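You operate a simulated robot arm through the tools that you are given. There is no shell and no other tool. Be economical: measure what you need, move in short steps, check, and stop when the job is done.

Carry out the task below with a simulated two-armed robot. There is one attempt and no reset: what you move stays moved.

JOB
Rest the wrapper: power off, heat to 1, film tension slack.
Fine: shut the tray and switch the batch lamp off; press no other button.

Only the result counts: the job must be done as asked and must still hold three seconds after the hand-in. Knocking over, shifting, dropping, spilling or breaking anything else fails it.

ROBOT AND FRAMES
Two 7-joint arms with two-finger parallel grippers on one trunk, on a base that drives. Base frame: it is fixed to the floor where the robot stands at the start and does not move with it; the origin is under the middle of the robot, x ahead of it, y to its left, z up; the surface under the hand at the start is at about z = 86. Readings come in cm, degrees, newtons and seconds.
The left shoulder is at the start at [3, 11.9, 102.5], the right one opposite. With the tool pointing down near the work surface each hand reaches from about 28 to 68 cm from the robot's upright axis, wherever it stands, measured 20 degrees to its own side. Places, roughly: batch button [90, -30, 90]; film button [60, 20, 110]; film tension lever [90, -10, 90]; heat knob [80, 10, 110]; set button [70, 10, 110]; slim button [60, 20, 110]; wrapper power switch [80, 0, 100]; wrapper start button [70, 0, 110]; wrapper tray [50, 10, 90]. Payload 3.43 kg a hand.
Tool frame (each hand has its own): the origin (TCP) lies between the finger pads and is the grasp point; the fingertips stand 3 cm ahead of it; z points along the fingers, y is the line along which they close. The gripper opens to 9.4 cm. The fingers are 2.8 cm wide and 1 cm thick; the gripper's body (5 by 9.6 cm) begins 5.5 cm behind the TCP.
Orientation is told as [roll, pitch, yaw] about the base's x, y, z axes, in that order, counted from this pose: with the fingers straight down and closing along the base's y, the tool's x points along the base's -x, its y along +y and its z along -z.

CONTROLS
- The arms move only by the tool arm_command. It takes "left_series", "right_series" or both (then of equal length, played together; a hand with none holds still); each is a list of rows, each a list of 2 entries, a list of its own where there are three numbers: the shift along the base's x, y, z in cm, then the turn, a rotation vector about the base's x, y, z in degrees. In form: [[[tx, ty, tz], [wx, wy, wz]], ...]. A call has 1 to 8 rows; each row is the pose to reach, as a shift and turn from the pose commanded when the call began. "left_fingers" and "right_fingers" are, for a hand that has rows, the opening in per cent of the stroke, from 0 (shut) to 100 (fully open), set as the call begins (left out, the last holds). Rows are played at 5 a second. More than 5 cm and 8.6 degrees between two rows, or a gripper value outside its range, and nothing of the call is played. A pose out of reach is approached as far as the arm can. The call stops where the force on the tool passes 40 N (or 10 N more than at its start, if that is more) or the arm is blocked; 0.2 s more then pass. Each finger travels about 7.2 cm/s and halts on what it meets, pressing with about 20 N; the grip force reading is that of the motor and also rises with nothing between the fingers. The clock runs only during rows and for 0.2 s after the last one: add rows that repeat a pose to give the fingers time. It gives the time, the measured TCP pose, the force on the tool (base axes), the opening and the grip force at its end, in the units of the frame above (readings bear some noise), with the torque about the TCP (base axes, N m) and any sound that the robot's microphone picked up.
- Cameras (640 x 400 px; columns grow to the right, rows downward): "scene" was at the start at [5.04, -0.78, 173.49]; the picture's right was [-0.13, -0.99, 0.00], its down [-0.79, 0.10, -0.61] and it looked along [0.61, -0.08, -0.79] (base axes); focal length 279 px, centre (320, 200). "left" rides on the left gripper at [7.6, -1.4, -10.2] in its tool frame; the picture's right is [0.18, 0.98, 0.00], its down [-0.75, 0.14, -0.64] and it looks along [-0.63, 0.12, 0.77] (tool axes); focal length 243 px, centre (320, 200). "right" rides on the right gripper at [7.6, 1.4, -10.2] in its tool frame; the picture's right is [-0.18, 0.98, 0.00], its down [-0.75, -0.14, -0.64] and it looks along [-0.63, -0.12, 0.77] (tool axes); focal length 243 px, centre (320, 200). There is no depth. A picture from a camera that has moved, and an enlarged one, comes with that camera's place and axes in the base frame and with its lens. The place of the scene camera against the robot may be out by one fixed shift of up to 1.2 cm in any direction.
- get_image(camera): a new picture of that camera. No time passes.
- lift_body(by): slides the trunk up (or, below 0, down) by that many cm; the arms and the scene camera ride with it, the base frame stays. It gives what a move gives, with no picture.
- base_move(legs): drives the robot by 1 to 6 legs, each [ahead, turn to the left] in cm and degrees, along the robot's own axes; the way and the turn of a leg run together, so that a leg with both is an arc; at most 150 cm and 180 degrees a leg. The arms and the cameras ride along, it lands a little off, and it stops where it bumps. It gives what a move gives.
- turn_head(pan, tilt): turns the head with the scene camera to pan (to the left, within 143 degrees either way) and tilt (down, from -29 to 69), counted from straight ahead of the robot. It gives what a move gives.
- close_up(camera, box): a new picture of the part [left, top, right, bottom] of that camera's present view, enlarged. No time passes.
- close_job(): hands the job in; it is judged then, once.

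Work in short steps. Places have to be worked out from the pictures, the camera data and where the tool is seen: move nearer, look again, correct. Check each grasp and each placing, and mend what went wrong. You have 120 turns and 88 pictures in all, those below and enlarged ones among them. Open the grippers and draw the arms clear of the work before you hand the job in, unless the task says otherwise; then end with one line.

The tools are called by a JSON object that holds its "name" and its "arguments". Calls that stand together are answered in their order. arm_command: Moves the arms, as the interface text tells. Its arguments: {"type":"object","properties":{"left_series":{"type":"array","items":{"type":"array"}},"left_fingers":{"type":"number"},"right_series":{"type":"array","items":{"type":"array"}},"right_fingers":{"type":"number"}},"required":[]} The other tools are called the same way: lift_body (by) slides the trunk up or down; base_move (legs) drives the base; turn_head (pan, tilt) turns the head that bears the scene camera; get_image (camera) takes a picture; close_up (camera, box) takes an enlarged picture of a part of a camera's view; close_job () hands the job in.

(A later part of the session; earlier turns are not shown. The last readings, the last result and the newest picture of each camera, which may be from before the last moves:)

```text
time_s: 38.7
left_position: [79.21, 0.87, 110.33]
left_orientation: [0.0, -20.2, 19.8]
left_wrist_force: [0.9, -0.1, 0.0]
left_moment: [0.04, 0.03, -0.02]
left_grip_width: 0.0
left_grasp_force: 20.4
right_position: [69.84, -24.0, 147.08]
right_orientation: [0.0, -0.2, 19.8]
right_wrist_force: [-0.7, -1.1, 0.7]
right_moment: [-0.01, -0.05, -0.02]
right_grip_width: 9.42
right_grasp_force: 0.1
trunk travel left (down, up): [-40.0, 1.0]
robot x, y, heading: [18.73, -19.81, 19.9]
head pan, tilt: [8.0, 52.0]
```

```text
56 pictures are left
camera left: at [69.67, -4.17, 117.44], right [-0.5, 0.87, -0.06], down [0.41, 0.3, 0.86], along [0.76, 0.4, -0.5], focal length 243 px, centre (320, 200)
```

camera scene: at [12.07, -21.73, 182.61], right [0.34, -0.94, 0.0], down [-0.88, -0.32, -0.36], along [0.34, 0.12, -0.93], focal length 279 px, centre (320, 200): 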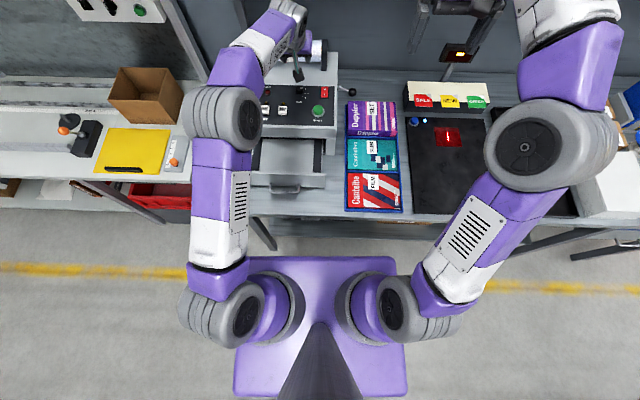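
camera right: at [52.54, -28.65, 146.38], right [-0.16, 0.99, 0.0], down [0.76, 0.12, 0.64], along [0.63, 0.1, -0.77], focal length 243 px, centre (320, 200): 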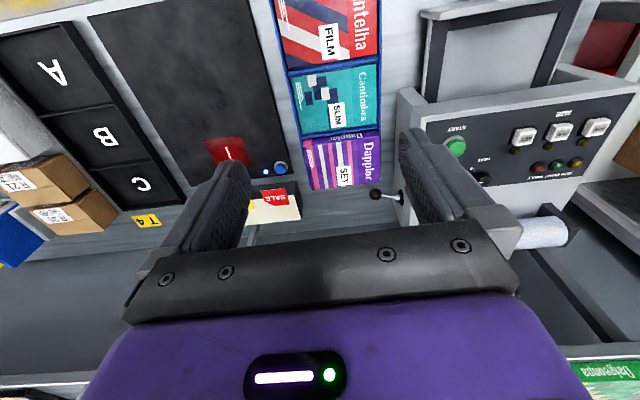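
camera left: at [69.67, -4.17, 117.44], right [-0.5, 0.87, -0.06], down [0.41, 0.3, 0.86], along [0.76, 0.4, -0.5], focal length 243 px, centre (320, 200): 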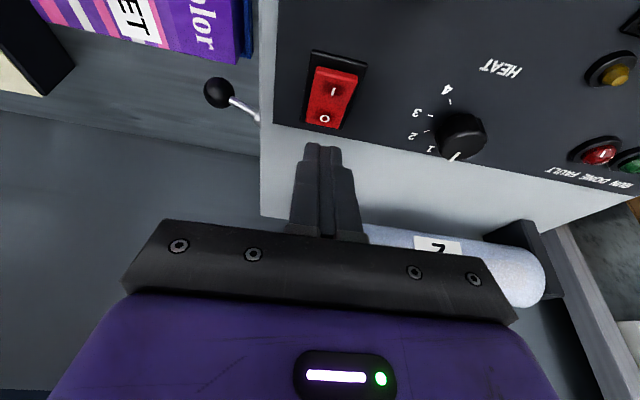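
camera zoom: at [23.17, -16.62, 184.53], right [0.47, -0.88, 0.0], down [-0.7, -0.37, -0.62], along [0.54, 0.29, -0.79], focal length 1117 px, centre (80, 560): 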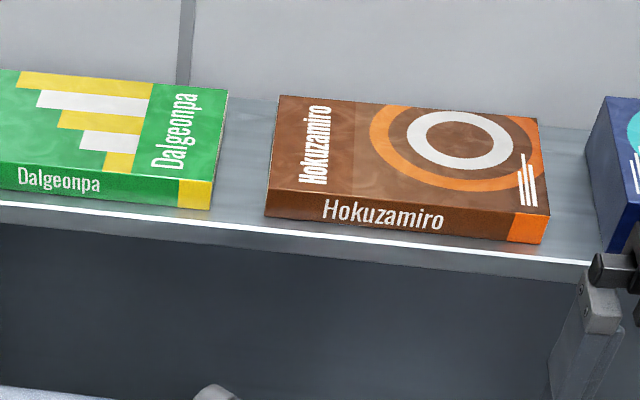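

I retract the left hand up and back, then zoom the right camera on the lever.

{"name": "arm_command", "arguments": {"left_series": [[[-2, 0, 4], [0, 0, 0]], [[-5, 0, 8], [0, 0, 0]], [[-9, 1, 11], [0, 0, 0]], [[-13, 2, 14], [0, 0, 0]], [[-17, 4, 16], [0, 0, 0]]]}}

{"name": "get_image", "arguments": {"camera": "right"}}

{"name": "get_image", "arguments": {"camera": "scene"}}

```text
refused: row 3 steps farther than a row can; nothing moved
```

```text
55 pictures are left
camera right: at [62.21, -25.18, 157.43], right [-0.16, 0.99, 0.0], down [0.76, 0.12, 0.64], along [0.63, 0.1, -0.77], focal length 243 px, centre (320, 200)
```

right: 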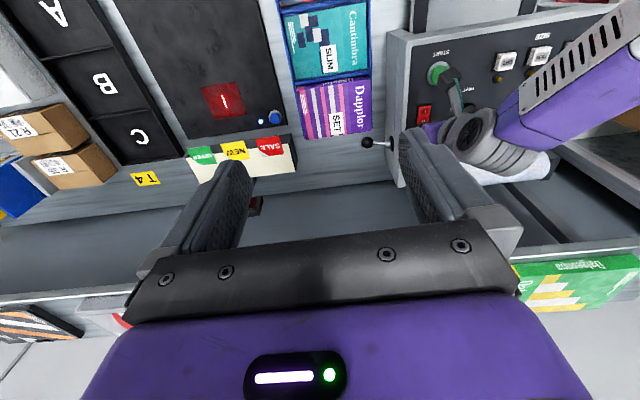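

```text
54 pictures are left
camera scene: at [23.17, -16.62, 184.53], right [0.47, -0.88, 0.0], down [-0.7, -0.37, -0.62], along [0.54, 0.29, -0.79], focal length 279 px, centre (320, 200)
```

scene: 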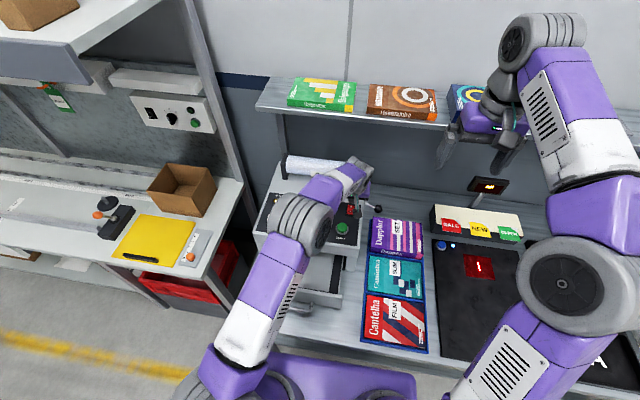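

Retracting the left hand in smaller steps, and bringing the right hand lower toward the lever to look at it (target TCP ≈[75, -24, 125]).

{"name": "arm_command", "arguments": {"left_series": [[[-2, 0, 3], [0, 0, 0]], [[-4.5, 0, 6], [0, 0, 0]], [[-7.5, 0.5, 9], [0, 0, 0]], [[-11, 1, 12], [0, 0, 0]], [[-14.5, 2, 14], [0, 0, 0]], [[-18, 3, 15], [0, 0, 0]]], "right_series": [[[1, 0.5, -4], [0, 0, 0]], [[2, 1, -8], [0, 0, 0]], [[3, 1.5, -12], [0, 0, 0]], [[4, 2, -16], [0, 0, 0]], [[5, 2.5, -20], [0, 0, 0]], [[5, 3, -24], [0, 0, 0]]], "right_fingers": 0}}

{"name": "get_image", "arguments": {"camera": "right"}}

```text
time_s: 40.1
left_position: [61.03, 3.94, 125.41]
left_orientation: [-0.1, -20.0, 19.9]
left_wrist_force: [0.5, 1.0, -0.4]
left_moment: [-0.03, 0.02, 0.02]
left_grip_width: 0.02
left_grasp_force: 20.1
right_position: [74.69, -20.87, 123.23]
right_orientation: [0.0, -0.2, 19.7]
right_wrist_force: [-0.4, 0.2, -0.3]
right_moment: [0.0, -0.01, 0.02]
right_grip_width: 0.03
right_grasp_force: 19.8
trunk travel left (down, up): [-40.0, 1.0]
robot x, y, heading: [18.82, -19.42, 19.9]
head pan, tilt: [8.0, 52.0]
```

```text
53 pictures are left
camera right: at [67.09, -22.06, 133.5], right [-0.16, 0.99, 0.0], down [0.76, 0.12, 0.64], along [0.64, 0.1, -0.77], focal length 243 px, centre (320, 200)
```

right: 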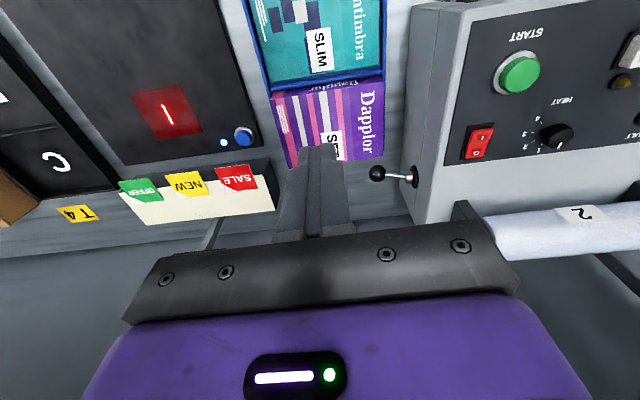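

{"name": "close_up", "arguments": {"camera": "right", "box": [340, 130, 500, 230]}}

```text
4.00 times, centred on (420, 180) of right
camera zoom: at [67.09, -22.06, 133.5], right [-0.16, 0.99, 0.0], down [0.76, 0.12, 0.64], along [0.64, 0.1, -0.77], focal length 970 px, centre (-80, 280)
```

zoom: 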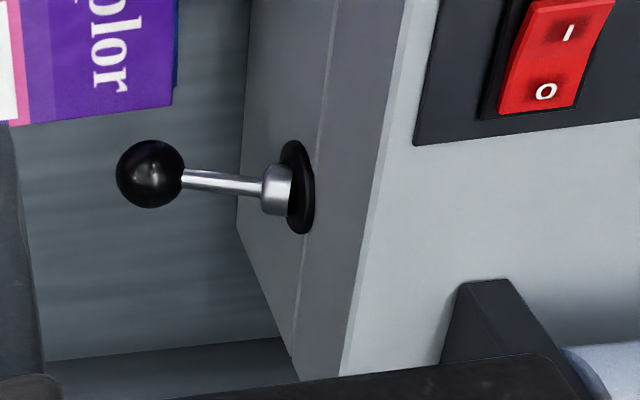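

No labels visible from here; ball ≈[91.5, -7, 93.8], root ≈[90.6, 0, 94.8]. I turn the right hand to look at the machine's right flank.

{"name": "arm_command", "arguments": {"right_series": [[[0.6, 0.4, 0], [0, 0, 8]], [[1.2, 0.8, 0], [0, 0, 16]], [[1.8, 1.2, 0], [0, 0, 24]], [[2.4, 1.6, 0], [0, 0, 32]], [[3, 2, 0], [0, 0, 40]], [[3.6, 2.4, -1], [0, 0, 48]], [[4.2, 2.8, -2], [0, 0, 56]], [[5, 3, -3], [0, 0, 60]]]}}

{"name": "arm_command", "arguments": {"right_series": [[[0.5, 0.3, -2], [5, -0.9, 0]], [[1, 0.6, -4], [10, -1.8, 0]], [[1.5, 0.9, -6], [15, -2.7, 0]], [[2, 1, -8], [19.7, -3.5, 0]], [[2, 1, -8], [19.7, -3.5, 0]]]}}

{"name": "get_image", "arguments": {"camera": "right"}}

```text
time_s: 41.9
left_position: [61.2, 3.88, 125.46]
left_orientation: [0.0, -20.1, 20.0]
left_wrist_force: [1.6, -0.3, 0.0]
left_moment: [-0.02, -0.01, 0.03]
left_grip_width: 0.02
left_grasp_force: 19.8
right_position: [79.95, -18.07, 120.05]
right_orientation: [0.0, -0.1, 80.0]
right_wrist_force: [0.0, -0.1, 0.3]
right_moment: [-0.01, 0.0, 0.05]
right_grip_width: 0.0
right_grasp_force: 19.5
trunk travel left (down, up): [-40.0, 1.0]
robot x, y, heading: [19.06, -19.39, 20.0]
head pan, tilt: [8.0, 52.0]
```

```text
time_s: 43.1
left_position: [61.18, 3.94, 125.43]
left_orientation: [-0.1, -20.0, 19.9]
left_wrist_force: [0.2, 0.3, -0.3]
left_moment: [0.02, -0.03, -0.04]
left_grip_width: 0.01
left_grasp_force: 19.9
right_position: [81.83, -16.88, 111.97]
right_orientation: [0.1, -20.1, 79.8]
right_wrist_force: [0.3, 0.0, -0.1]
right_moment: [-0.02, -0.02, -0.03]
right_grip_width: 0.0
right_grasp_force: 19.8
trunk travel left (down, up): [-40.0, 1.0]
robot x, y, heading: [18.67, -19.36, 20.1]
head pan, tilt: [8.0, 52.0]
```

```text
51 pictures are left
camera right: at [78.61, -27.14, 119.13], right [-0.94, 0.34, 0.06], down [0.23, 0.45, 0.86], along [0.27, 0.82, -0.5], focal length 243 px, centre (320, 200)
```

right: 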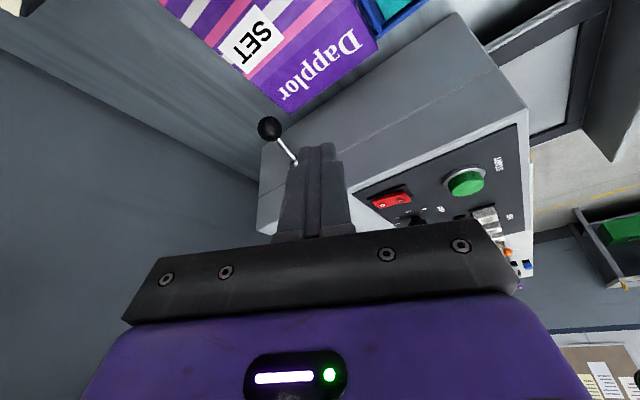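

The fingers hide the lever root; I shift the hand toward me and down a bit.

{"name": "arm_command", "arguments": {"right_series": [[[-2, -0.5, -2], [0, 0, 0]], [[-4, -1, -4], [0, 0, 0]], [[-6, -1, -6], [0, 0, 0]]], "right_fingers": 0}}

{"name": "close_up", "arguments": {"camera": "right", "box": [160, 70, 352, 190]}}

```text
time_s: 43.9
left_position: [61.23, 3.87, 125.57]
left_orientation: [0.0, -20.0, 19.9]
left_wrist_force: [1.4, 0.0, 0.4]
left_moment: [0.01, -0.02, 0.01]
left_grip_width: 0.0
left_grasp_force: 20.5
right_position: [75.79, -18.1, 106.09]
right_orientation: [0.0, -20.1, 79.8]
right_wrist_force: [-0.1, -0.1, 0.8]
right_moment: [0.01, 0.0, 0.04]
right_grip_width: 0.01
right_grasp_force: 20.0
trunk travel left (down, up): [-40.0, 1.0]
robot x, y, heading: [18.88, -19.31, 19.7]
head pan, tilt: [8.0, 52.0]
```

```text
3.33 times, centred on (256, 130) of right
camera zoom: at [72.52, -28.23, 113.2], right [-0.94, 0.34, 0.06], down [0.23, 0.45, 0.86], along [0.27, 0.82, -0.5], focal length 809 px, centre (533, 433)
```

zoom: 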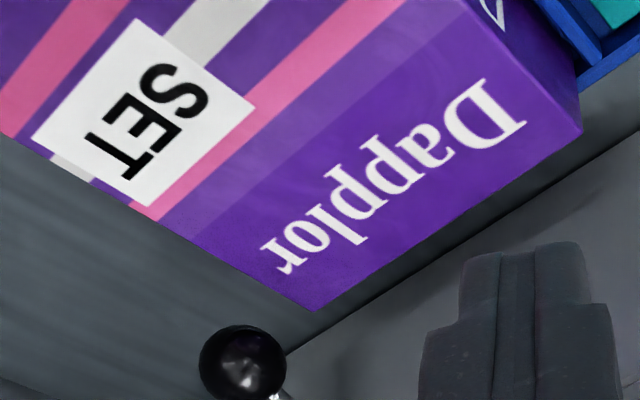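

{"name": "get_image", "arguments": {"camera": "right"}}

{"name": "close_up", "arguments": {"camera": "right", "box": [190, 140, 318, 220]}}

```text
49 pictures are left
camera right: at [72.52, -28.23, 113.2], right [-0.94, 0.34, 0.06], down [0.23, 0.45, 0.86], along [0.27, 0.82, -0.5], focal length 243 px, centre (320, 200)
```

right: 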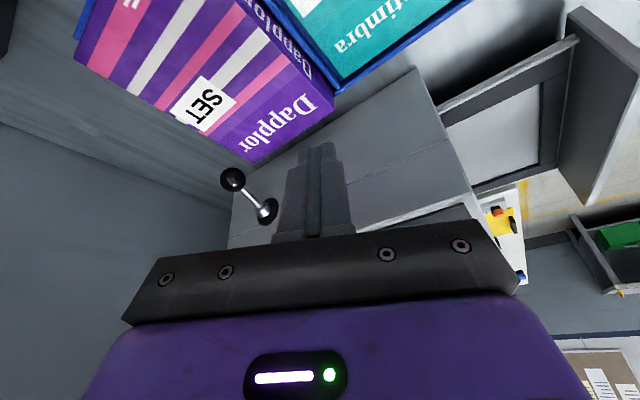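

```text
5.00 times, centred on (254, 180) of right
camera zoom: at [72.52, -28.23, 113.2], right [-0.94, 0.34, 0.06], down [0.23, 0.45, 0.86], along [0.27, 0.82, -0.5], focal length 1213 px, centre (650, 300)
```

zoom: 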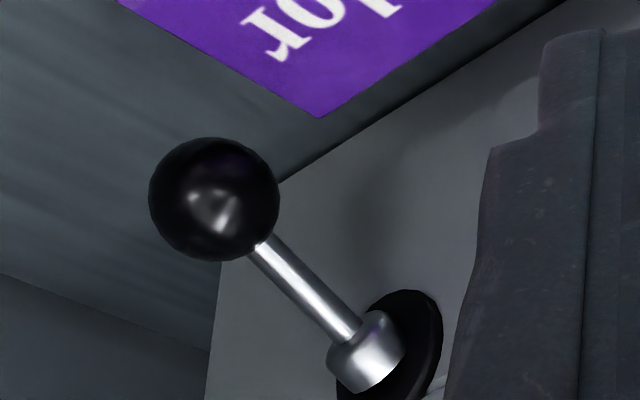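

There seems to be a marking by the disc hidden by the finger; I shift the hand to uncover it.

{"name": "arm_command", "arguments": {"right_series": [[[-1, -0.5, 4], [0, 0, 0]], [[-2, -1, 8], [0, 0, 0]], [[-3, -2, 8], [-3, 0.5, 0]]]}}

{"name": "close_up", "arguments": {"camera": "right", "box": [180, 70, 340, 170]}}

```text
time_s: 44.7
left_position: [61.19, 3.94, 125.49]
left_orientation: [0.1, -20.0, 19.9]
left_wrist_force: [-0.4, -0.6, -0.3]
left_moment: [-0.03, 0.01, 0.0]
left_grip_width: 0.02
left_grasp_force: 19.9
right_position: [72.91, -20.02, 114.02]
right_orientation: [0.1, -17.1, 79.8]
right_wrist_force: [0.5, 0.3, 0.0]
right_moment: [-0.01, -0.01, 0.0]
right_grip_width: 0.0
right_grasp_force: 20.3
trunk travel left (down, up): [-40.0, 1.0]
robot x, y, heading: [19.09, -19.12, 20.2]
head pan, tilt: [8.0, 52.0]
```

```text
4.00 times, centred on (260, 120) of right
camera zoom: at [69.64, -29.79, 121.8], right [-0.94, 0.35, 0.06], down [0.23, 0.5, 0.83], along [0.26, 0.79, -0.55], focal length 970 px, centre (560, 520)
```

zoom: 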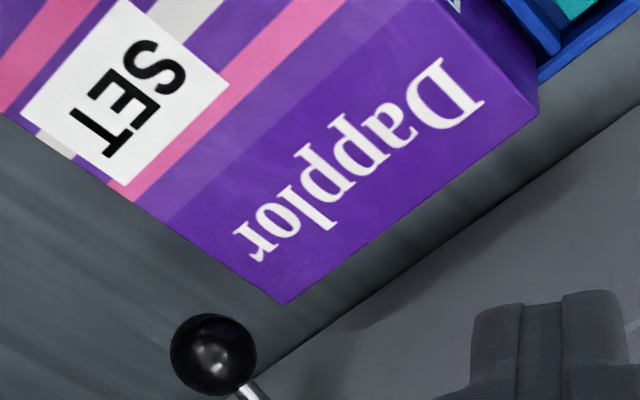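

{"name": "close_up", "arguments": {"camera": "right", "box": [200, 140, 328, 220]}}

```text
5.00 times, centred on (264, 180) of right
camera zoom: at [69.64, -29.79, 121.8], right [-0.94, 0.35, 0.06], down [0.23, 0.5, 0.83], along [0.26, 0.79, -0.55], focal length 1213 px, centre (600, 300)
```

zoom: 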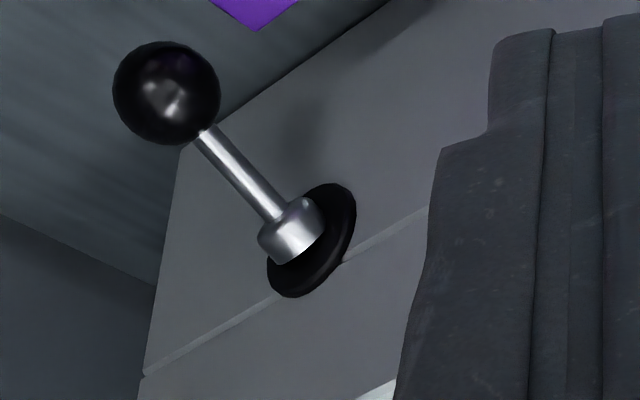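

No label on the flank. I check the small display by the batch pad and look for notes on the wall to the left.

{"name": "close_up", "arguments": {"camera": "scene", "box": [420, 160, 548, 240]}}

{"name": "close_up", "arguments": {"camera": "right", "box": [480, 300, 640, 400]}}

{"name": "turn_head", "arguments": {"pan": 75, "tilt": 30}}

{"name": "get_image", "arguments": {"camera": "scene"}}

```text
5.00 times, centred on (484, 200) of scene
camera zoom: at [23.21, -16.58, 184.53], right [0.47, -0.88, 0.0], down [-0.7, -0.37, -0.62], along [0.54, 0.29, -0.79], focal length 1396 px, centre (-500, 200)
```

zoom: 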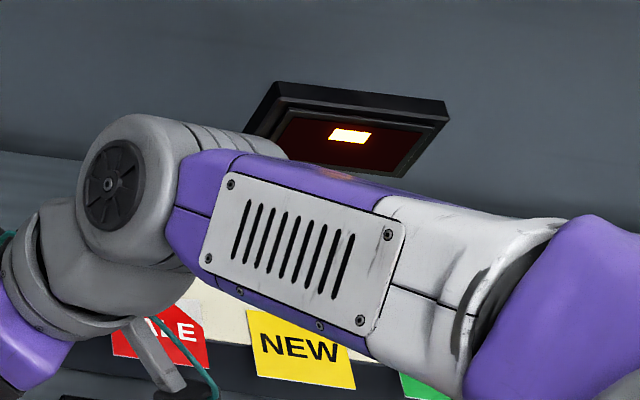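

```text
4.00 times, centred on (560, 350) of right
camera zoom: at [69.64, -29.79, 121.8], right [-0.94, 0.35, 0.06], down [0.23, 0.5, 0.83], along [0.26, 0.79, -0.55], focal length 970 px, centre (-640, -400)
```

zoom: 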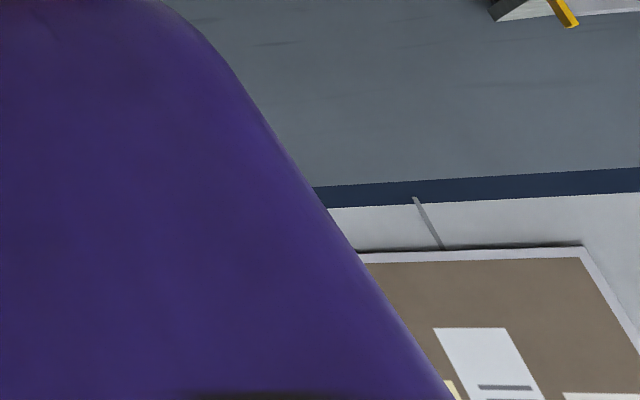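

```text
time_s: 46.1
left_position: [61.22, 3.92, 125.52]
left_orientation: [0.0, -20.2, 19.9]
left_wrist_force: [0.5, -0.7, -0.1]
left_moment: [-0.01, -0.05, -0.02]
left_grip_width: 0.0
left_grasp_force: 20.3
right_position: [72.77, -20.01, 114.15]
right_orientation: [0.1, -17.1, 79.8]
right_wrist_force: [-0.8, 1.5, 0.3]
right_moment: [-0.02, -0.01, 0.01]
right_grip_width: 0.02
right_grasp_force: 20.4
trunk travel left (down, up): [-40.0, 1.0]
robot x, y, heading: [19.02, -19.2, 19.7]
head pan, tilt: [75.0, 30.0]
```

```text
43 pictures are left
camera scene: at [15.78, -11.1, 187.75], right [1.0, 0.08, 0.0], down [0.04, -0.5, -0.87], along [-0.07, 0.86, -0.5], focal length 279 px, centre (320, 200)
```

scene: 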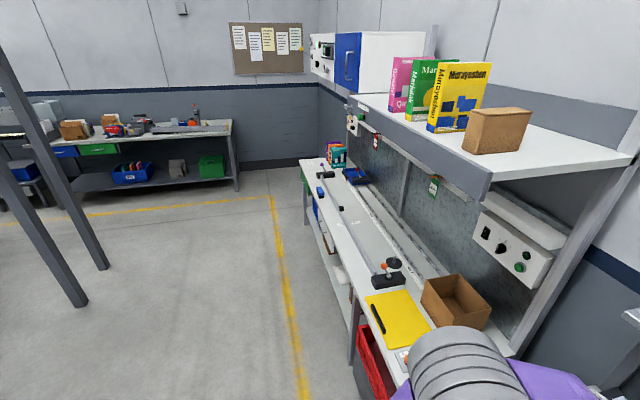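

Notes are far away and nothing labels the lever. The lever points outward and ~20° down from its hinge (ball ≈[91.4, −7.2, 94]), so it swings up/down; I'll grip the ball with the right hand, fingers closing in the vertical plane, and feel it. First I orient the hand.

{"name": "arm_command", "arguments": {"right_series": [[[0, 0, 1], [-8.4, 1.5, 0]], [[0, 0, 2], [-16.8, 3, 0]]], "right_fingers": 60}}

{"name": "arm_command", "arguments": {"right_series": [[[0, 1, 0], [0, 0, 8]], [[0, 2, 0], [0, 0, 16]], [[0, 3, 0], [0, 0, 24]], [[0, 4, 0], [0, 0, 30]]]}}

{"name": "arm_command", "arguments": {"right_series": [[[0, 0.5, 0], [2.6, -7.05, 0]], [[1, 1, 0], [5.1, -14.1, 0]], [[2, 1.5, -1], [7.7, -21.15, 0]], [[3, 2, -3], [10.3, -28.2, 0]], [[4.5, 2.5, -5], [12.8, -35.3, 0]], [[6, 3, -7], [15.4, -42.3, 0]], [[6, 3, -7], [15.4, -42.3, 0]]]}}

{"name": "get_image", "arguments": {"camera": "right"}}

```text
time_s: 46.7
left_position: [61.24, 3.96, 125.45]
left_orientation: [-0.1, -20.0, 19.8]
left_wrist_force: [-0.2, -0.2, -0.4]
left_moment: [-0.02, 0.01, 0.03]
left_grip_width: 0.0
left_grasp_force: 19.7
right_position: [72.9, -20.0, 116.04]
right_orientation: [0.0, 0.1, 79.9]
right_wrist_force: [-0.2, 0.2, -0.3]
right_moment: [-0.03, -0.03, 0.01]
right_grip_width: 5.66
right_grasp_force: 0.0
trunk travel left (down, up): [-40.0, 1.0]
robot x, y, heading: [18.68, -19.36, 20.0]
head pan, tilt: [75.0, 30.0]
```

```text
time_s: 47.7
left_position: [61.2, 3.9, 125.38]
left_orientation: [-0.1, -20.0, 19.9]
left_wrist_force: [-0.8, -0.6, -0.3]
left_moment: [-0.03, 0.0, -0.01]
left_grip_width: 0.0
left_grasp_force: 20.1
right_position: [72.79, -16.01, 116.05]
right_orientation: [0.0, 0.1, 109.9]
right_wrist_force: [-0.8, -0.1, -0.1]
right_moment: [-0.01, 0.03, 0.02]
right_grip_width: 5.65
right_grasp_force: 0.2
trunk travel left (down, up): [-40.0, 1.0]
robot x, y, heading: [18.56, -19.09, 19.9]
head pan, tilt: [75.0, 30.0]
```

```text
time_s: 49.3
left_position: [61.23, 3.98, 125.34]
left_orientation: [-0.1, -20.2, 19.9]
left_wrist_force: [-0.1, 0.1, -0.2]
left_moment: [-0.02, 0.02, 0.0]
left_grip_width: 0.0
left_grasp_force: 20.0
right_position: [78.83, -12.91, 109.14]
right_orientation: [-45.1, -0.2, 109.9]
right_wrist_force: [-0.1, 0.0, 0.4]
right_moment: [0.01, -0.01, -0.04]
right_grip_width: 5.63
right_grasp_force: 0.0
trunk travel left (down, up): [-40.0, 1.0]
robot x, y, heading: [18.64, -19.57, 20.0]
head pan, tilt: [75.0, 30.0]
```

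```text
42 pictures are left
camera right: at [73.65, -22.87, 115.49], right [-0.72, -0.06, -0.7], down [-0.59, 0.59, 0.55], along [0.37, 0.81, -0.46], focal length 243 px, centre (320, 200)
```

right: 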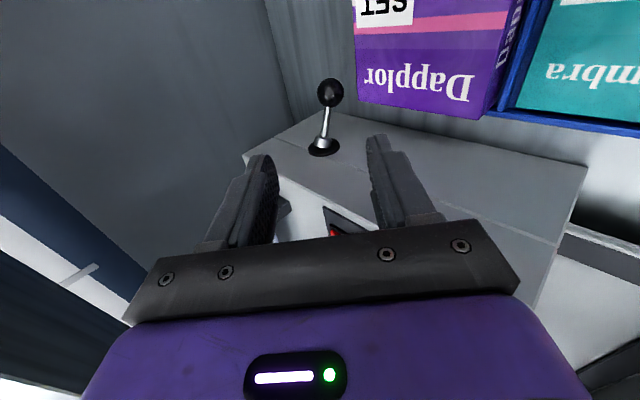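

The lever is nicely in view; ball confirmed at ≈[91.4, −7, 93.9]. I approach to 8 cm short of it along the tool axis.

{"name": "arm_command", "arguments": {"right_series": [[[2, 1.2, -2.5], [0, 0, 0]], [[4, 2.4, -5], [0, 0, 0]], [[6, 3.3, -7.5], [0, 0, 0]], [[7.28, 3.98, -9.6], [0, 0, 0]], [[7.28, 3.98, -9.6], [0, 0, 0]]], "right_fingers": 65}}

{"name": "get_image", "arguments": {"camera": "right"}}

```text
time_s: 50.5
left_position: [61.03, 3.87, 125.5]
left_orientation: [0.0, -20.1, 19.9]
left_wrist_force: [0.0, -0.3, -0.4]
left_moment: [0.02, -0.01, 0.02]
left_grip_width: 0.0
left_grasp_force: 20.2
right_position: [86.05, -9.04, 99.34]
right_orientation: [-45.0, 0.0, 110.0]
right_wrist_force: [-0.1, -0.3, -0.4]
right_moment: [0.02, -0.01, 0.0]
right_grip_width: 6.11
right_grasp_force: 0.1
trunk travel left (down, up): [-40.0, 1.0]
robot x, y, heading: [18.7, -19.26, 20.1]
head pan, tilt: [75.0, 30.0]
```

```text
41 pictures are left
camera right: at [80.94, -18.91, 105.71], right [-0.72, -0.06, -0.69], down [-0.59, 0.59, 0.56], along [0.37, 0.81, -0.46], focal length 243 px, centre (320, 200)
```

right: 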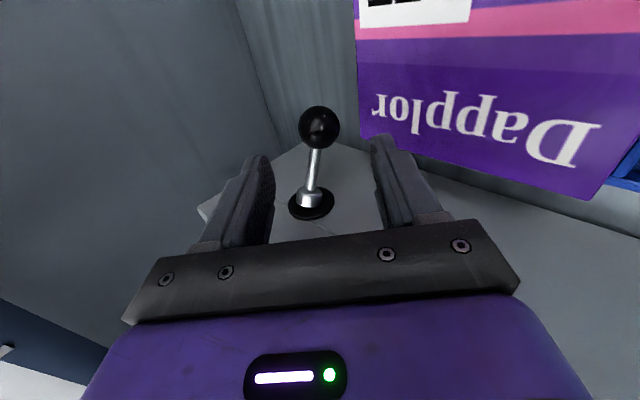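

The ball is on-axis, but the Dapplor box edge lies close below it, so I narrow the opening to ~4.4 cm and advance only 6.5 cm.

{"name": "arm_command", "arguments": {"right_series": [[[0, 0, 0], [0, 0, 0]], [[1.5, 0.54, -1.5], [0, 0, 0]], [[3, 1.1, -3], [0, 0, 0]], [[4.45, 1.62, -4.46], [0, 0, 0]], [[4.45, 1.62, -4.46], [0, 0, 0]]], "right_fingers": 47}}

{"name": "get_image", "arguments": {"camera": "right"}}

```text
time_s: 51.7
left_position: [61.15, 3.81, 125.45]
left_orientation: [0.0, -20.1, 19.9]
left_wrist_force: [-0.5, -0.2, 0.0]
left_moment: [-0.01, -0.01, 0.01]
left_grip_width: 0.0
left_grasp_force: 19.9
right_position: [90.54, -7.37, 94.99]
right_orientation: [-45.0, -0.2, 109.9]
right_wrist_force: [0.3, -0.3, 0.6]
right_moment: [0.02, 0.02, -0.03]
right_grip_width: 4.43
right_grasp_force: 0.1
trunk travel left (down, up): [-40.0, 1.0]
robot x, y, heading: [18.75, -19.17, 20.1]
head pan, tilt: [75.0, 30.0]
```

```text
40 pictures are left
camera right: at [85.37, -17.32, 101.31], right [-0.72, -0.06, -0.69], down [-0.59, 0.59, 0.56], along [0.37, 0.81, -0.46], focal length 243 px, centre (320, 200)
```

right: 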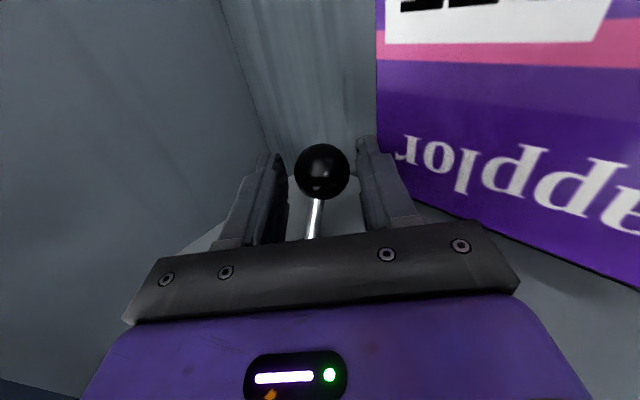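

The ball sits between the pads. I close on it.

{"name": "arm_command", "arguments": {"right_series": [[[0, 0, 0], [0, 0, 0]], [[0, 0, 0], [0, 0, 0]], [[0, 0, 0], [0, 0, 0]]], "right_fingers": 0}}

```text
time_s: 52.5
left_position: [61.16, 3.88, 125.42]
left_orientation: [0.1, -20.1, 19.9]
left_wrist_force: [1.4, 0.1, 0.5]
left_moment: [0.03, -0.05, 0.0]
left_grip_width: 0.0
left_grasp_force: 20.0
right_position: [90.45, -7.49, 94.83]
right_orientation: [-44.9, -0.1, 109.9]
right_wrist_force: [-3.6, 0.3, -2.3]
right_moment: [-0.05, 0.04, -0.03]
right_grip_width: 3.37
right_grasp_force: 44.9
trunk travel left (down, up): [-40.0, 1.0]
robot x, y, heading: [18.5, -19.09, 19.9]
head pan, tilt: [75.0, 30.0]
```

Gripped (3.37 cm). I probe by lifting 1 cm.

{"name": "arm_command", "arguments": {"right_series": [[[0, 0, 0.5], [0, 0, 0]], [[0, 0, 1], [0, 0, 0]], [[0, 0, 1], [0, 0, 0]]]}}

```text
time_s: 53.3
left_position: [61.37, 3.9, 125.26]
left_orientation: [-0.1, -20.0, 19.7]
left_wrist_force: [0.0, -0.1, 0.0]
left_moment: [0.01, 0.02, 0.03]
left_grip_width: 0.0
left_grasp_force: 20.0
right_position: [90.61, -7.66, 95.58]
right_orientation: [-44.4, 0.1, 109.8]
right_wrist_force: [-4.6, -2.3, -22.1]
right_moment: [-1.23, 0.06, -0.46]
right_grip_width: 3.36
right_grasp_force: 44.8
trunk travel left (down, up): [-40.0, 1.0]
robot x, y, heading: [18.62, -19.38, 19.7]
head pan, tilt: [75.0, 30.0]
```

22 N for 0.75 cm – stiff upward (detent or stop). I return and probe fore-aft instead.

{"name": "arm_command", "arguments": {"right_series": [[[0, 0, -1], [0, 0, 0]], [[0.47, 0.17, -1], [0, 0, 0]], [[0.94, 0.34, -1], [0, 0, 0]], [[0.94, 0.34, -1], [0, 0, 0]]]}}

{"name": "arm_command", "arguments": {"right_series": [[[-0.94, -0.34, 0], [0, 0, 0]], [[-1.41, -0.51, 0], [0, 0, 0]], [[-1.88, -0.68, 0], [0, 0, 0]], [[-1.88, -0.68, 0], [0, 0, 0]]]}}

```text
time_s: 54.0
left_position: [60.83, 3.8, 125.54]
left_orientation: [0.0, -20.2, 19.8]
left_wrist_force: [-0.1, 0.2, -0.4]
left_moment: [0.01, -0.04, -0.02]
left_grip_width: 0.02
left_grasp_force: 20.0
right_position: [90.56, -7.36, 94.82]
right_orientation: [-44.5, -0.2, 109.8]
right_wrist_force: [-18.9, -7.8, 8.9]
right_moment: [0.5, 0.72, 0.36]
right_grip_width: 3.37
right_grasp_force: 45.2
trunk travel left (down, up): [-40.0, 1.0]
robot x, y, heading: [18.91, -19.34, 19.6]
head pan, tilt: [75.0, 30.0]
stopped in row 3 (right hand): the force on the tool passed its limit at 53 N (the readings are from after the stop); the commanded pose is now the measured one
```

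```text
time_s: 54.6
left_position: [61.63, 3.98, 125.21]
left_orientation: [0.0, -19.8, 20.0]
left_wrist_force: [-0.3, -0.2, 0.0]
left_moment: [-0.01, -0.02, -0.05]
left_grip_width: 0.03
left_grasp_force: 20.2
right_position: [90.53, -7.5, 94.89]
right_orientation: [-45.2, -0.2, 110.0]
right_wrist_force: [23.6, 9.3, -15.6]
right_moment: [-0.75, -0.49, -0.55]
right_grip_width: 3.38
right_grasp_force: 45.0
trunk travel left (down, up): [-40.0, 1.0]
robot x, y, heading: [18.6, -19.08, 19.9]
head pan, tilt: [75.0, 30.0]
stopped in row 2 (right hand): the force on the tool passed its limit at 46 N (the readings are from after the stop); the commanded pose is now the measured one
```

Fore-aft is rigid both ways while up gave way, so the lever does swing vertically. I lift further along the arc.

{"name": "arm_command", "arguments": {"right_series": [[[0, 0, 0.4], [0, 0, 0]], [[0, 0, 0.8], [0, 0, 0]], [[0, 0, 1.2], [0, 0, 0]], [[0, 0, 1.6], [0, 0, 0]], [[0, 0, 2.0], [0, 0, 0]]]}}

{"name": "get_image", "arguments": {"camera": "right"}}

```text
time_s: 55.8
left_position: [61.54, 3.87, 125.37]
left_orientation: [0.1, -20.0, 19.7]
left_wrist_force: [-0.1, 0.4, -0.3]
left_moment: [-0.01, -0.02, -0.04]
left_grip_width: 0.0
left_grasp_force: 19.9
right_position: [90.27, -7.91, 96.84]
right_orientation: [-44.9, -0.1, 109.7]
right_wrist_force: [9.9, -6.0, -19.8]
right_moment: [-1.13, -0.24, -0.71]
right_grip_width: 3.33
right_grasp_force: 45.1
trunk travel left (down, up): [-40.0, 1.0]
robot x, y, heading: [18.56, -19.55, 19.6]
head pan, tilt: [75.0, 30.0]
```

```text
39 pictures are left
camera right: at [85.15, -17.79, 103.18], right [-0.72, -0.06, -0.69], down [-0.59, 0.59, 0.56], along [0.37, 0.81, -0.46], focal length 243 px, centre (320, 200)
```

right: 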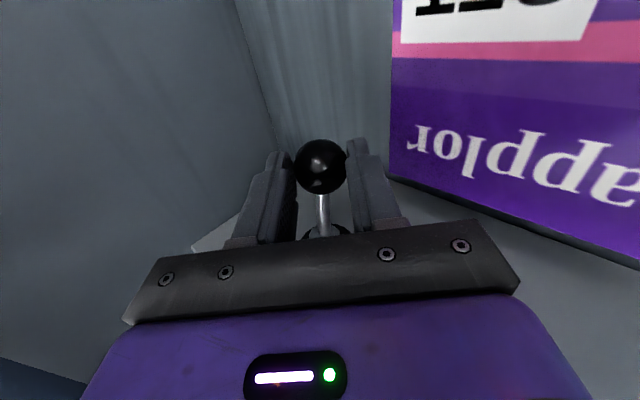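

The lever moves steadily (~20 N friction). I keep lifting toward the upper stop.

{"name": "arm_command", "arguments": {"right_series": [[[0, -0.1, 0.5], [0, 0, 0]], [[0, -0.1, 1], [0, 0, 0]], [[0, -0.1, 1.5], [0, 0, 0]], [[0, 0, 2], [0, 0, 0]], [[0, 0.2, 2.5], [0, 0, 0]], [[-0.1, 0.4, 3], [0, 0, 0]], [[-0.2, 0.6, 3.5], [0, 0, 0]]]}}

{"name": "get_image", "arguments": {"camera": "right"}}

```text
time_s: 57.4
left_position: [61.26, 3.81, 125.44]
left_orientation: [0.0, -20.0, 19.8]
left_wrist_force: [-0.3, -0.6, 1.1]
left_moment: [-0.01, -0.02, 0.05]
left_grip_width: 0.03
left_grasp_force: 20.4
right_position: [89.89, -7.19, 100.6]
right_orientation: [-44.9, 0.0, 109.7]
right_wrist_force: [-7.6, -12.5, -14.7]
right_moment: [-1.17, -0.05, -0.67]
right_grip_width: 3.34
right_grasp_force: 44.5
trunk travel left (down, up): [-40.0, 1.0]
robot x, y, heading: [18.93, -19.4, 19.8]
head pan, tilt: [75.0, 30.0]
```

```text
38 pictures are left
camera right: at [84.71, -17.13, 106.87], right [-0.72, -0.06, -0.69], down [-0.59, 0.59, 0.56], along [0.38, 0.81, -0.46], focal length 243 px, centre (320, 200)
```

right: 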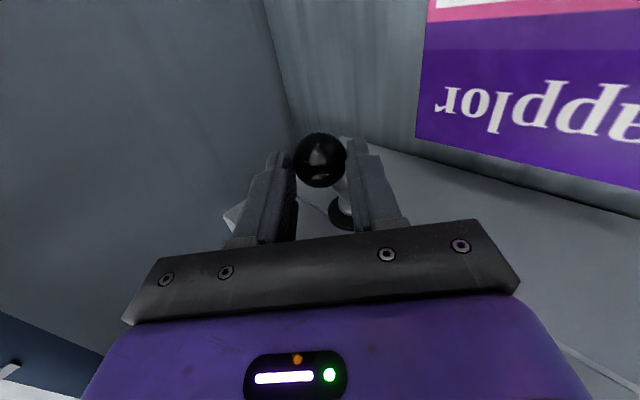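

No stop yet (~60° swept). I continue along the arc, inward and up.

{"name": "arm_command", "arguments": {"right_series": [[[-0.1, 0.3, 0.4], [0, 0, 0]], [[-0.2, 0.6, 0.8], [0, 0, 0]], [[-0.3, 0.9, 1.1], [0, 0, 0]], [[-0.45, 1.2, 1.4], [0, 0, 0]], [[-0.6, 1.6, 1.7], [0, 0, 0]]]}}

{"name": "get_image", "arguments": {"camera": "right"}}

```text
time_s: 58.2
left_position: [61.5, 3.98, 125.29]
left_orientation: [-0.2, -19.9, 19.8]
left_wrist_force: [0.1, 0.0, 0.0]
left_moment: [0.0, 0.0, -0.01]
left_grip_width: 0.0
left_grasp_force: 20.2
right_position: [89.85, -7.09, 100.86]
right_orientation: [-43.9, 0.3, 109.0]
right_wrist_force: [16.9, -2.3, -12.7]
right_moment: [0.76, 0.06, 0.63]
right_grip_width: 3.33
right_grasp_force: 45.0
trunk travel left (down, up): [-40.0, 1.0]
robot x, y, heading: [18.84, -19.58, 19.7]
head pan, tilt: [75.0, 30.0]
stopped in row 4 (right hand): the force on the tool passed its limit at 42 N (the readings are from after the stop); the commanded pose is now the measured one
```

```text
37 pictures are left
camera right: at [84.6, -16.83, 107.3], right [-0.73, -0.06, -0.68], down [-0.57, 0.6, 0.56], along [0.38, 0.8, -0.47], focal length 243 px, centre (320, 200)
```

right: 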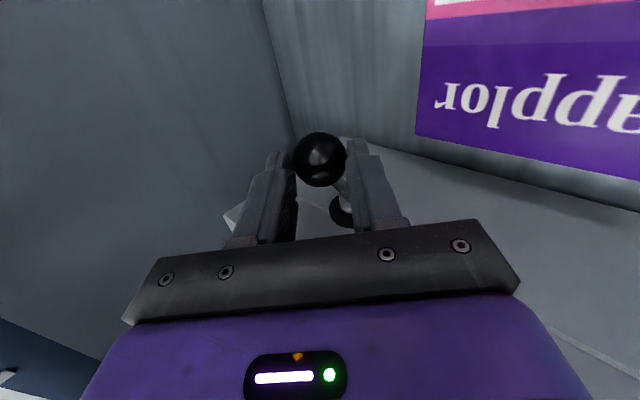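

The upper stop is reached; travel looks symmetric about level, so the lever is two-position (was down, now up). I release, back off along the tool axis and inspect.

{"name": "arm_command", "arguments": {"right_series": [[[0, 0, 0], [0, 0, 0]], [[0, 0, 0], [0, 0, 0]], [[0, 0, 0], [0, 0, 0]]], "right_fingers": 60}}

{"name": "arm_command", "arguments": {"right_series": [[[-1.33, -0.48, 1.41], [0, 0, 0]], [[-2.66, -0.96, 2.83], [0, 0, 0]], [[-5, -2, 5.3], [0, 0, 0]], [[-7, -3.6, 7], [0, 0, 0]], [[-7, -6, 7], [0, 0, 0]]]}}

{"name": "get_image", "arguments": {"camera": "right"}}

```text
time_s: 59.0
left_position: [61.19, 3.93, 125.46]
left_orientation: [0.1, -20.1, 19.9]
left_wrist_force: [0.8, 0.6, -0.4]
left_moment: [-0.04, -0.02, -0.01]
left_grip_width: 0.0
left_grasp_force: 19.8
right_position: [89.35, -6.83, 101.07]
right_orientation: [-44.3, 0.3, 109.3]
right_wrist_force: [-0.1, -0.4, 0.8]
right_moment: [0.02, 0.02, 0.02]
right_grip_width: 5.64
right_grasp_force: 0.1
trunk travel left (down, up): [-40.0, 1.0]
robot x, y, heading: [19.08, -19.2, 19.8]
head pan, tilt: [75.0, 30.0]
```

```text
time_s: 60.2
left_position: [61.29, 3.72, 125.44]
left_orientation: [0.0, -20.0, 19.9]
left_wrist_force: [0.1, -0.1, -0.5]
left_moment: [0.01, -0.01, 0.02]
left_grip_width: 0.0
left_grasp_force: 20.0
right_position: [82.49, -13.09, 107.89]
right_orientation: [-44.4, 0.2, 109.2]
right_wrist_force: [-0.6, 0.4, 0.9]
right_moment: [0.01, 0.0, 0.01]
right_grip_width: 5.63
right_grasp_force: 0.0
trunk travel left (down, up): [-40.0, 1.0]
robot x, y, heading: [18.45, -19.57, 19.7]
head pan, tilt: [75.0, 30.0]
```

```text
36 pictures are left
camera right: at [77.35, -22.86, 114.42], right [-0.72, -0.06, -0.69], down [-0.58, 0.6, 0.56], along [0.38, 0.8, -0.47], focal length 243 px, centre (320, 200)
```

right: 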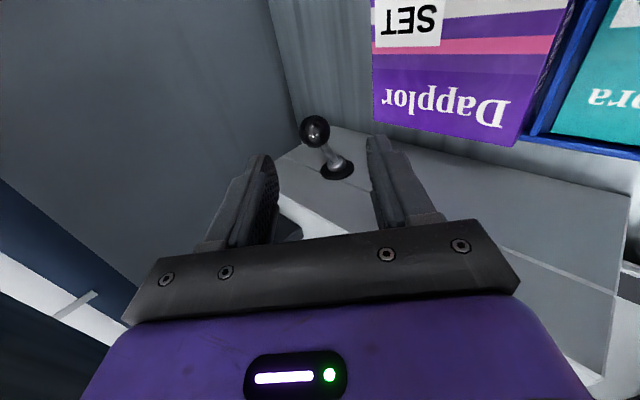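

{"name": "close_up", "arguments": {"camera": "right", "box": [270, 100, 430, 200]}}

```text
4.00 times, centred on (350, 150) of right
camera zoom: at [77.35, -22.86, 114.42], right [-0.72, -0.06, -0.69], down [-0.58, 0.6, 0.56], along [0.38, 0.8, -0.47], focal length 970 px, centre (200, 400)
```

zoom: 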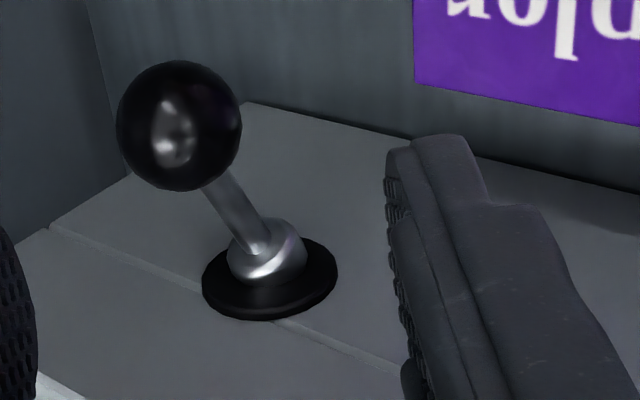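

No marks on the flank. I look at the whole machine from the head for any lever legend or film change.

{"name": "turn_head", "arguments": {"pan": 5, "tilt": 55}}

{"name": "get_image", "arguments": {"camera": "scene"}}

{"name": "close_up", "arguments": {"camera": "scene", "box": [250, 100, 410, 200]}}

```text
time_s: 61.7
left_position: [61.27, 3.77, 125.41]
left_orientation: [0.0, -20.1, 19.8]
left_wrist_force: [0.5, 0.8, -0.5]
left_moment: [-0.01, -0.01, -0.02]
left_grip_width: 0.0
left_grasp_force: 19.8
right_position: [82.39, -12.99, 107.91]
right_orientation: [-44.3, 0.3, 109.2]
right_wrist_force: [-0.9, 0.5, 0.1]
right_moment: [-0.03, 0.05, -0.03]
right_grip_width: 5.65
right_grasp_force: 0.1
trunk travel left (down, up): [-40.0, 1.0]
robot x, y, heading: [19.25, -19.38, 20.1]
head pan, tilt: [5.0, 55.0]
```

```text
34 pictures are left
camera scene: at [23.13, -17.1, 184.15], right [0.42, -0.91, 0.0], down [-0.74, -0.34, -0.57], along [0.52, 0.24, -0.82], focal length 279 px, centre (320, 200)
```

scene: 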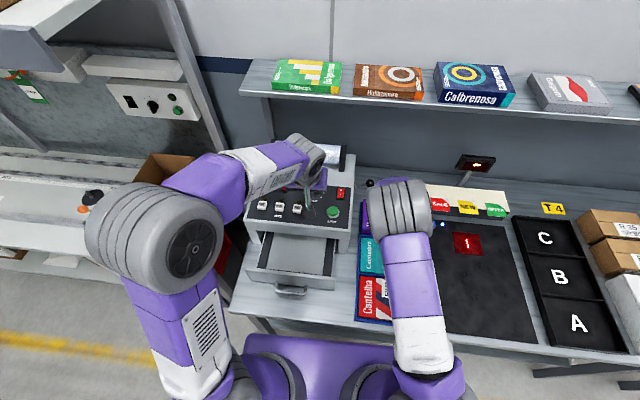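

```text
4.00 times, centred on (330, 150) of scene
camera zoom: at [23.13, -17.1, 184.15], right [0.42, -0.91, 0.0], down [-0.74, -0.34, -0.57], along [0.52, 0.24, -0.82], focal length 1117 px, centre (280, 400)
```

zoom: 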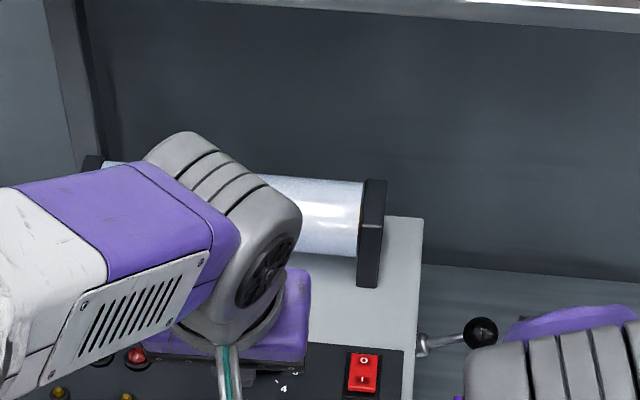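

The small display seems to show a symbol; I zoom on it.

{"name": "close_up", "arguments": {"camera": "scene", "box": [445, 145, 509, 185]}}

```text
10.00 times, centred on (477, 165) of scene
camera zoom: at [23.13, -17.1, 184.15], right [0.42, -0.91, 0.0], down [-0.74, -0.34, -0.57], along [0.52, 0.24, -0.82], focal length 2792 px, centre (-1250, 550)
```

zoom: 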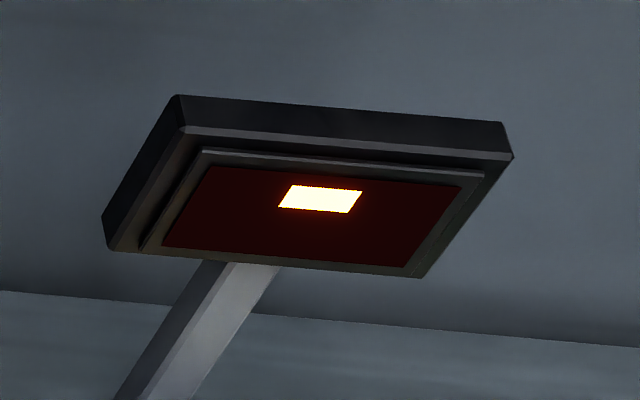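

It's a lamp head, not a legend. To learn the lever's range I re-grip the ball and test whether it goes lower than its starting place (a lower stop there would prove a two-position lever).

{"name": "arm_command", "arguments": {"right_series": [[[0, 2.4, 0], [0, 0, 0]], [[2, 4, -1.7], [0, 0, 0]], [[4.34, 5.1, -4.17], [0, 0, 0]], [[5.67, 5.55, -5.6], [0, 0, 0]], [[7, 6, -7], [0, 0, 0]], [[7, 6, -7], [0, 0, 0]]]}}

{"name": "get_image", "arguments": {"camera": "right"}}

{"name": "arm_command", "arguments": {"right_series": [[[0, 0, 0], [0, 0, 0]], [[0, 0, 0], [0, 0, 0]], [[0, 0, 0], [0, 0, 0]]], "right_fingers": 0}}

```text
time_s: 63.1
left_position: [61.27, 3.92, 125.35]
left_orientation: [0.0, -20.1, 19.7]
left_wrist_force: [-0.2, 0.2, 0.0]
left_moment: [-0.01, -0.02, 0.01]
left_grip_width: 0.01
left_grasp_force: 19.8
right_position: [89.53, -6.88, 101.03]
right_orientation: [-44.3, 0.2, 109.2]
right_wrist_force: [-0.7, 0.2, -0.8]
right_moment: [0.01, 0.02, 0.01]
right_grip_width: 5.64
right_grasp_force: 0.0
trunk travel left (down, up): [-40.0, 1.0]
robot x, y, heading: [19.07, -19.33, 19.5]
head pan, tilt: [5.0, 55.0]
```

```text
31 pictures are left
camera right: at [84.3, -16.72, 107.54], right [-0.72, -0.06, -0.69], down [-0.58, 0.6, 0.55], along [0.38, 0.8, -0.47], focal length 243 px, centre (320, 200)
```

right: 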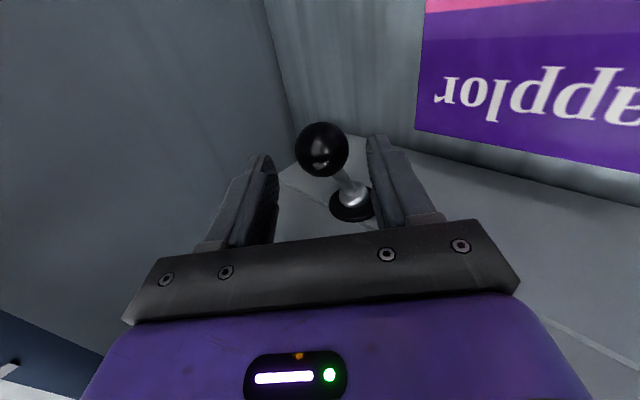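

```text
time_s: 63.9
left_position: [61.19, 3.78, 125.33]
left_orientation: [0.0, -20.1, 19.8]
left_wrist_force: [-0.1, -0.3, -0.1]
left_moment: [0.0, -0.01, -0.01]
left_grip_width: 0.01
left_grasp_force: 20.4
right_position: [89.4, -6.96, 100.75]
right_orientation: [-44.1, 0.3, 109.2]
right_wrist_force: [-6.6, -0.6, -5.7]
right_moment: [-0.3, 0.2, -0.12]
right_grip_width: 3.31
right_grasp_force: 45.0
trunk travel left (down, up): [-40.0, 1.0]
robot x, y, heading: [18.86, -19.46, 19.5]
head pan, tilt: [5.0, 55.0]
```

I lower it along the recorded arc to the starting height.

{"name": "arm_command", "arguments": {"right_series": [[[0.15, -0.3, -0.8], [0, 0, 0]], [[0.3, -0.55, -1.6], [0, 0, 0]], [[0.5, -0.8, -2.4], [0, 0, 0]], [[0.65, -0.95, -3.2], [0, 0, 0]], [[0.8, -1.0, -4.0], [0, 0, 0]], [[0.95, -0.9, -4.8], [0, 0, 0]], [[1.05, -0.75, -5.5], [0, 0, 0]], [[1.05, -0.6, -6.0], [0, 0, 0]]]}}

{"name": "arm_command", "arguments": {"right_series": [[[0, 0.1, -0.3], [0, 0, 0]], [[0, 0.2, -0.6], [0, 0, 0]], [[0, 0.3, -0.9], [0, 0, 0]], [[0, 0.4, -1.2], [0, 0, 0]]]}}

{"name": "get_image", "arguments": {"camera": "right"}}

```text
time_s: 65.7
left_position: [60.87, 3.84, 125.59]
left_orientation: [-0.2, -20.1, 20.0]
left_wrist_force: [-0.3, -0.1, 0.0]
left_moment: [-0.01, -0.01, -0.01]
left_grip_width: 0.01
left_grasp_force: 20.1
right_position: [90.23, -7.47, 95.27]
right_orientation: [-44.5, 0.3, 109.3]
right_wrist_force: [-19.0, 4.6, 16.2]
right_moment: [1.02, 0.34, 0.77]
right_grip_width: 3.37
right_grasp_force: 44.7
trunk travel left (down, up): [-40.0, 1.0]
robot x, y, heading: [18.8, -19.25, 19.7]
head pan, tilt: [5.0, 55.0]
```

```text
time_s: 66.5
left_position: [60.78, 3.61, 125.64]
left_orientation: [-0.1, -20.3, 19.8]
left_wrist_force: [-0.7, -0.3, 0.4]
left_moment: [0.0, 0.0, 0.01]
left_grip_width: 0.01
left_grasp_force: 19.9
right_position: [90.27, -7.28, 94.85]
right_orientation: [-44.9, 0.2, 109.3]
right_wrist_force: [-27.0, -7.6, 21.0]
right_moment: [-0.42, 0.14, -0.27]
right_grip_width: 3.35
right_grasp_force: 44.6
trunk travel left (down, up): [-40.0, 1.0]
robot x, y, heading: [18.44, -19.18, 19.9]
head pan, tilt: [5.0, 55.0]
stopped in row 4 (right hand): the force on the tool passed its limit at 42 N (the readings are from after the stop); the commanded pose is now the measured one
```

```text
30 pictures are left
camera right: at [85.02, -17.07, 101.27], right [-0.72, -0.06, -0.7], down [-0.58, 0.6, 0.55], along [0.38, 0.8, -0.46], focal length 243 px, centre (320, 200)
```

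right: 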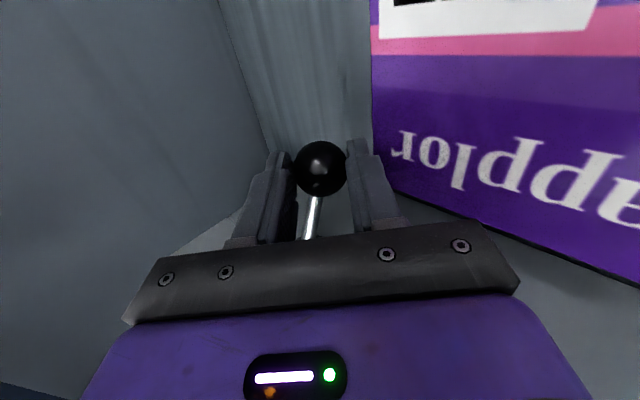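

Lower stop is exactly at the starting position, so the lever is two-position and was at the down end (tight); slack is the up end. I raise it back to the upper stop.

{"name": "arm_command", "arguments": {"right_series": [[[0, -0.2, 0.7], [0, 0, 0]], [[0, -0.4, 1.5], [0, 0, 0]], [[0, -0.5, 2.3], [0, 0, 0]], [[-0.1, -0.45, 3.1], [0, 0, 0]], [[-0.3, -0.3, 3.9], [0, 0, 0]], [[-0.5, -0.1, 4.7], [0, 0, 0]], [[-0.7, 0.2, 5.5], [0, 0, 0]], [[-0.9, 0.6, 6.3], [0, 0, 0]]]}}

{"name": "arm_command", "arguments": {"right_series": [[[-0.1, 0.3, 0.4], [0, 0, 0]], [[-0.2, 0.6, 0.8], [0, 0, 0]], [[-0.3, 0.9, 1.1], [0, 0, 0]], [[-0.45, 1.2, 1.4], [0, 0, 0]]]}}

```text
time_s: 68.3
left_position: [61.59, 3.61, 125.56]
left_orientation: [0.1, -20.0, 19.7]
left_wrist_force: [-0.1, -1.0, 0.2]
left_moment: [0.02, -0.01, 0.0]
left_grip_width: 0.04
left_grasp_force: 19.9
right_position: [90.06, -7.14, 100.54]
right_orientation: [-44.5, 0.3, 108.8]
right_wrist_force: [6.7, -16.4, -11.7]
right_moment: [-0.79, -0.21, -0.64]
right_grip_width: 3.37
right_grasp_force: 45.0
trunk travel left (down, up): [-40.0, 1.0]
robot x, y, heading: [19.0, -19.38, 19.6]
head pan, tilt: [5.0, 55.0]
```

```text
time_s: 69.0
left_position: [61.7, 3.96, 125.31]
left_orientation: [-0.1, -20.0, 19.7]
left_wrist_force: [0.4, 0.7, 0.4]
left_moment: [-0.02, -0.01, 0.02]
left_grip_width: 0.0
left_grasp_force: 19.8
right_position: [89.94, -7.21, 100.61]
right_orientation: [-43.7, 0.9, 108.2]
right_wrist_force: [20.7, -2.5, -13.1]
right_moment: [0.73, 0.01, 0.54]
right_grip_width: 3.33
right_grasp_force: 45.4
trunk travel left (down, up): [-40.0, 1.0]
robot x, y, heading: [19.0, -19.27, 19.8]
head pan, tilt: [5.0, 55.0]
stopped in row 3 (right hand): the force on the tool passed its limit at 42 N (the readings are from after the stop); the commanded pose is now the measured one
```

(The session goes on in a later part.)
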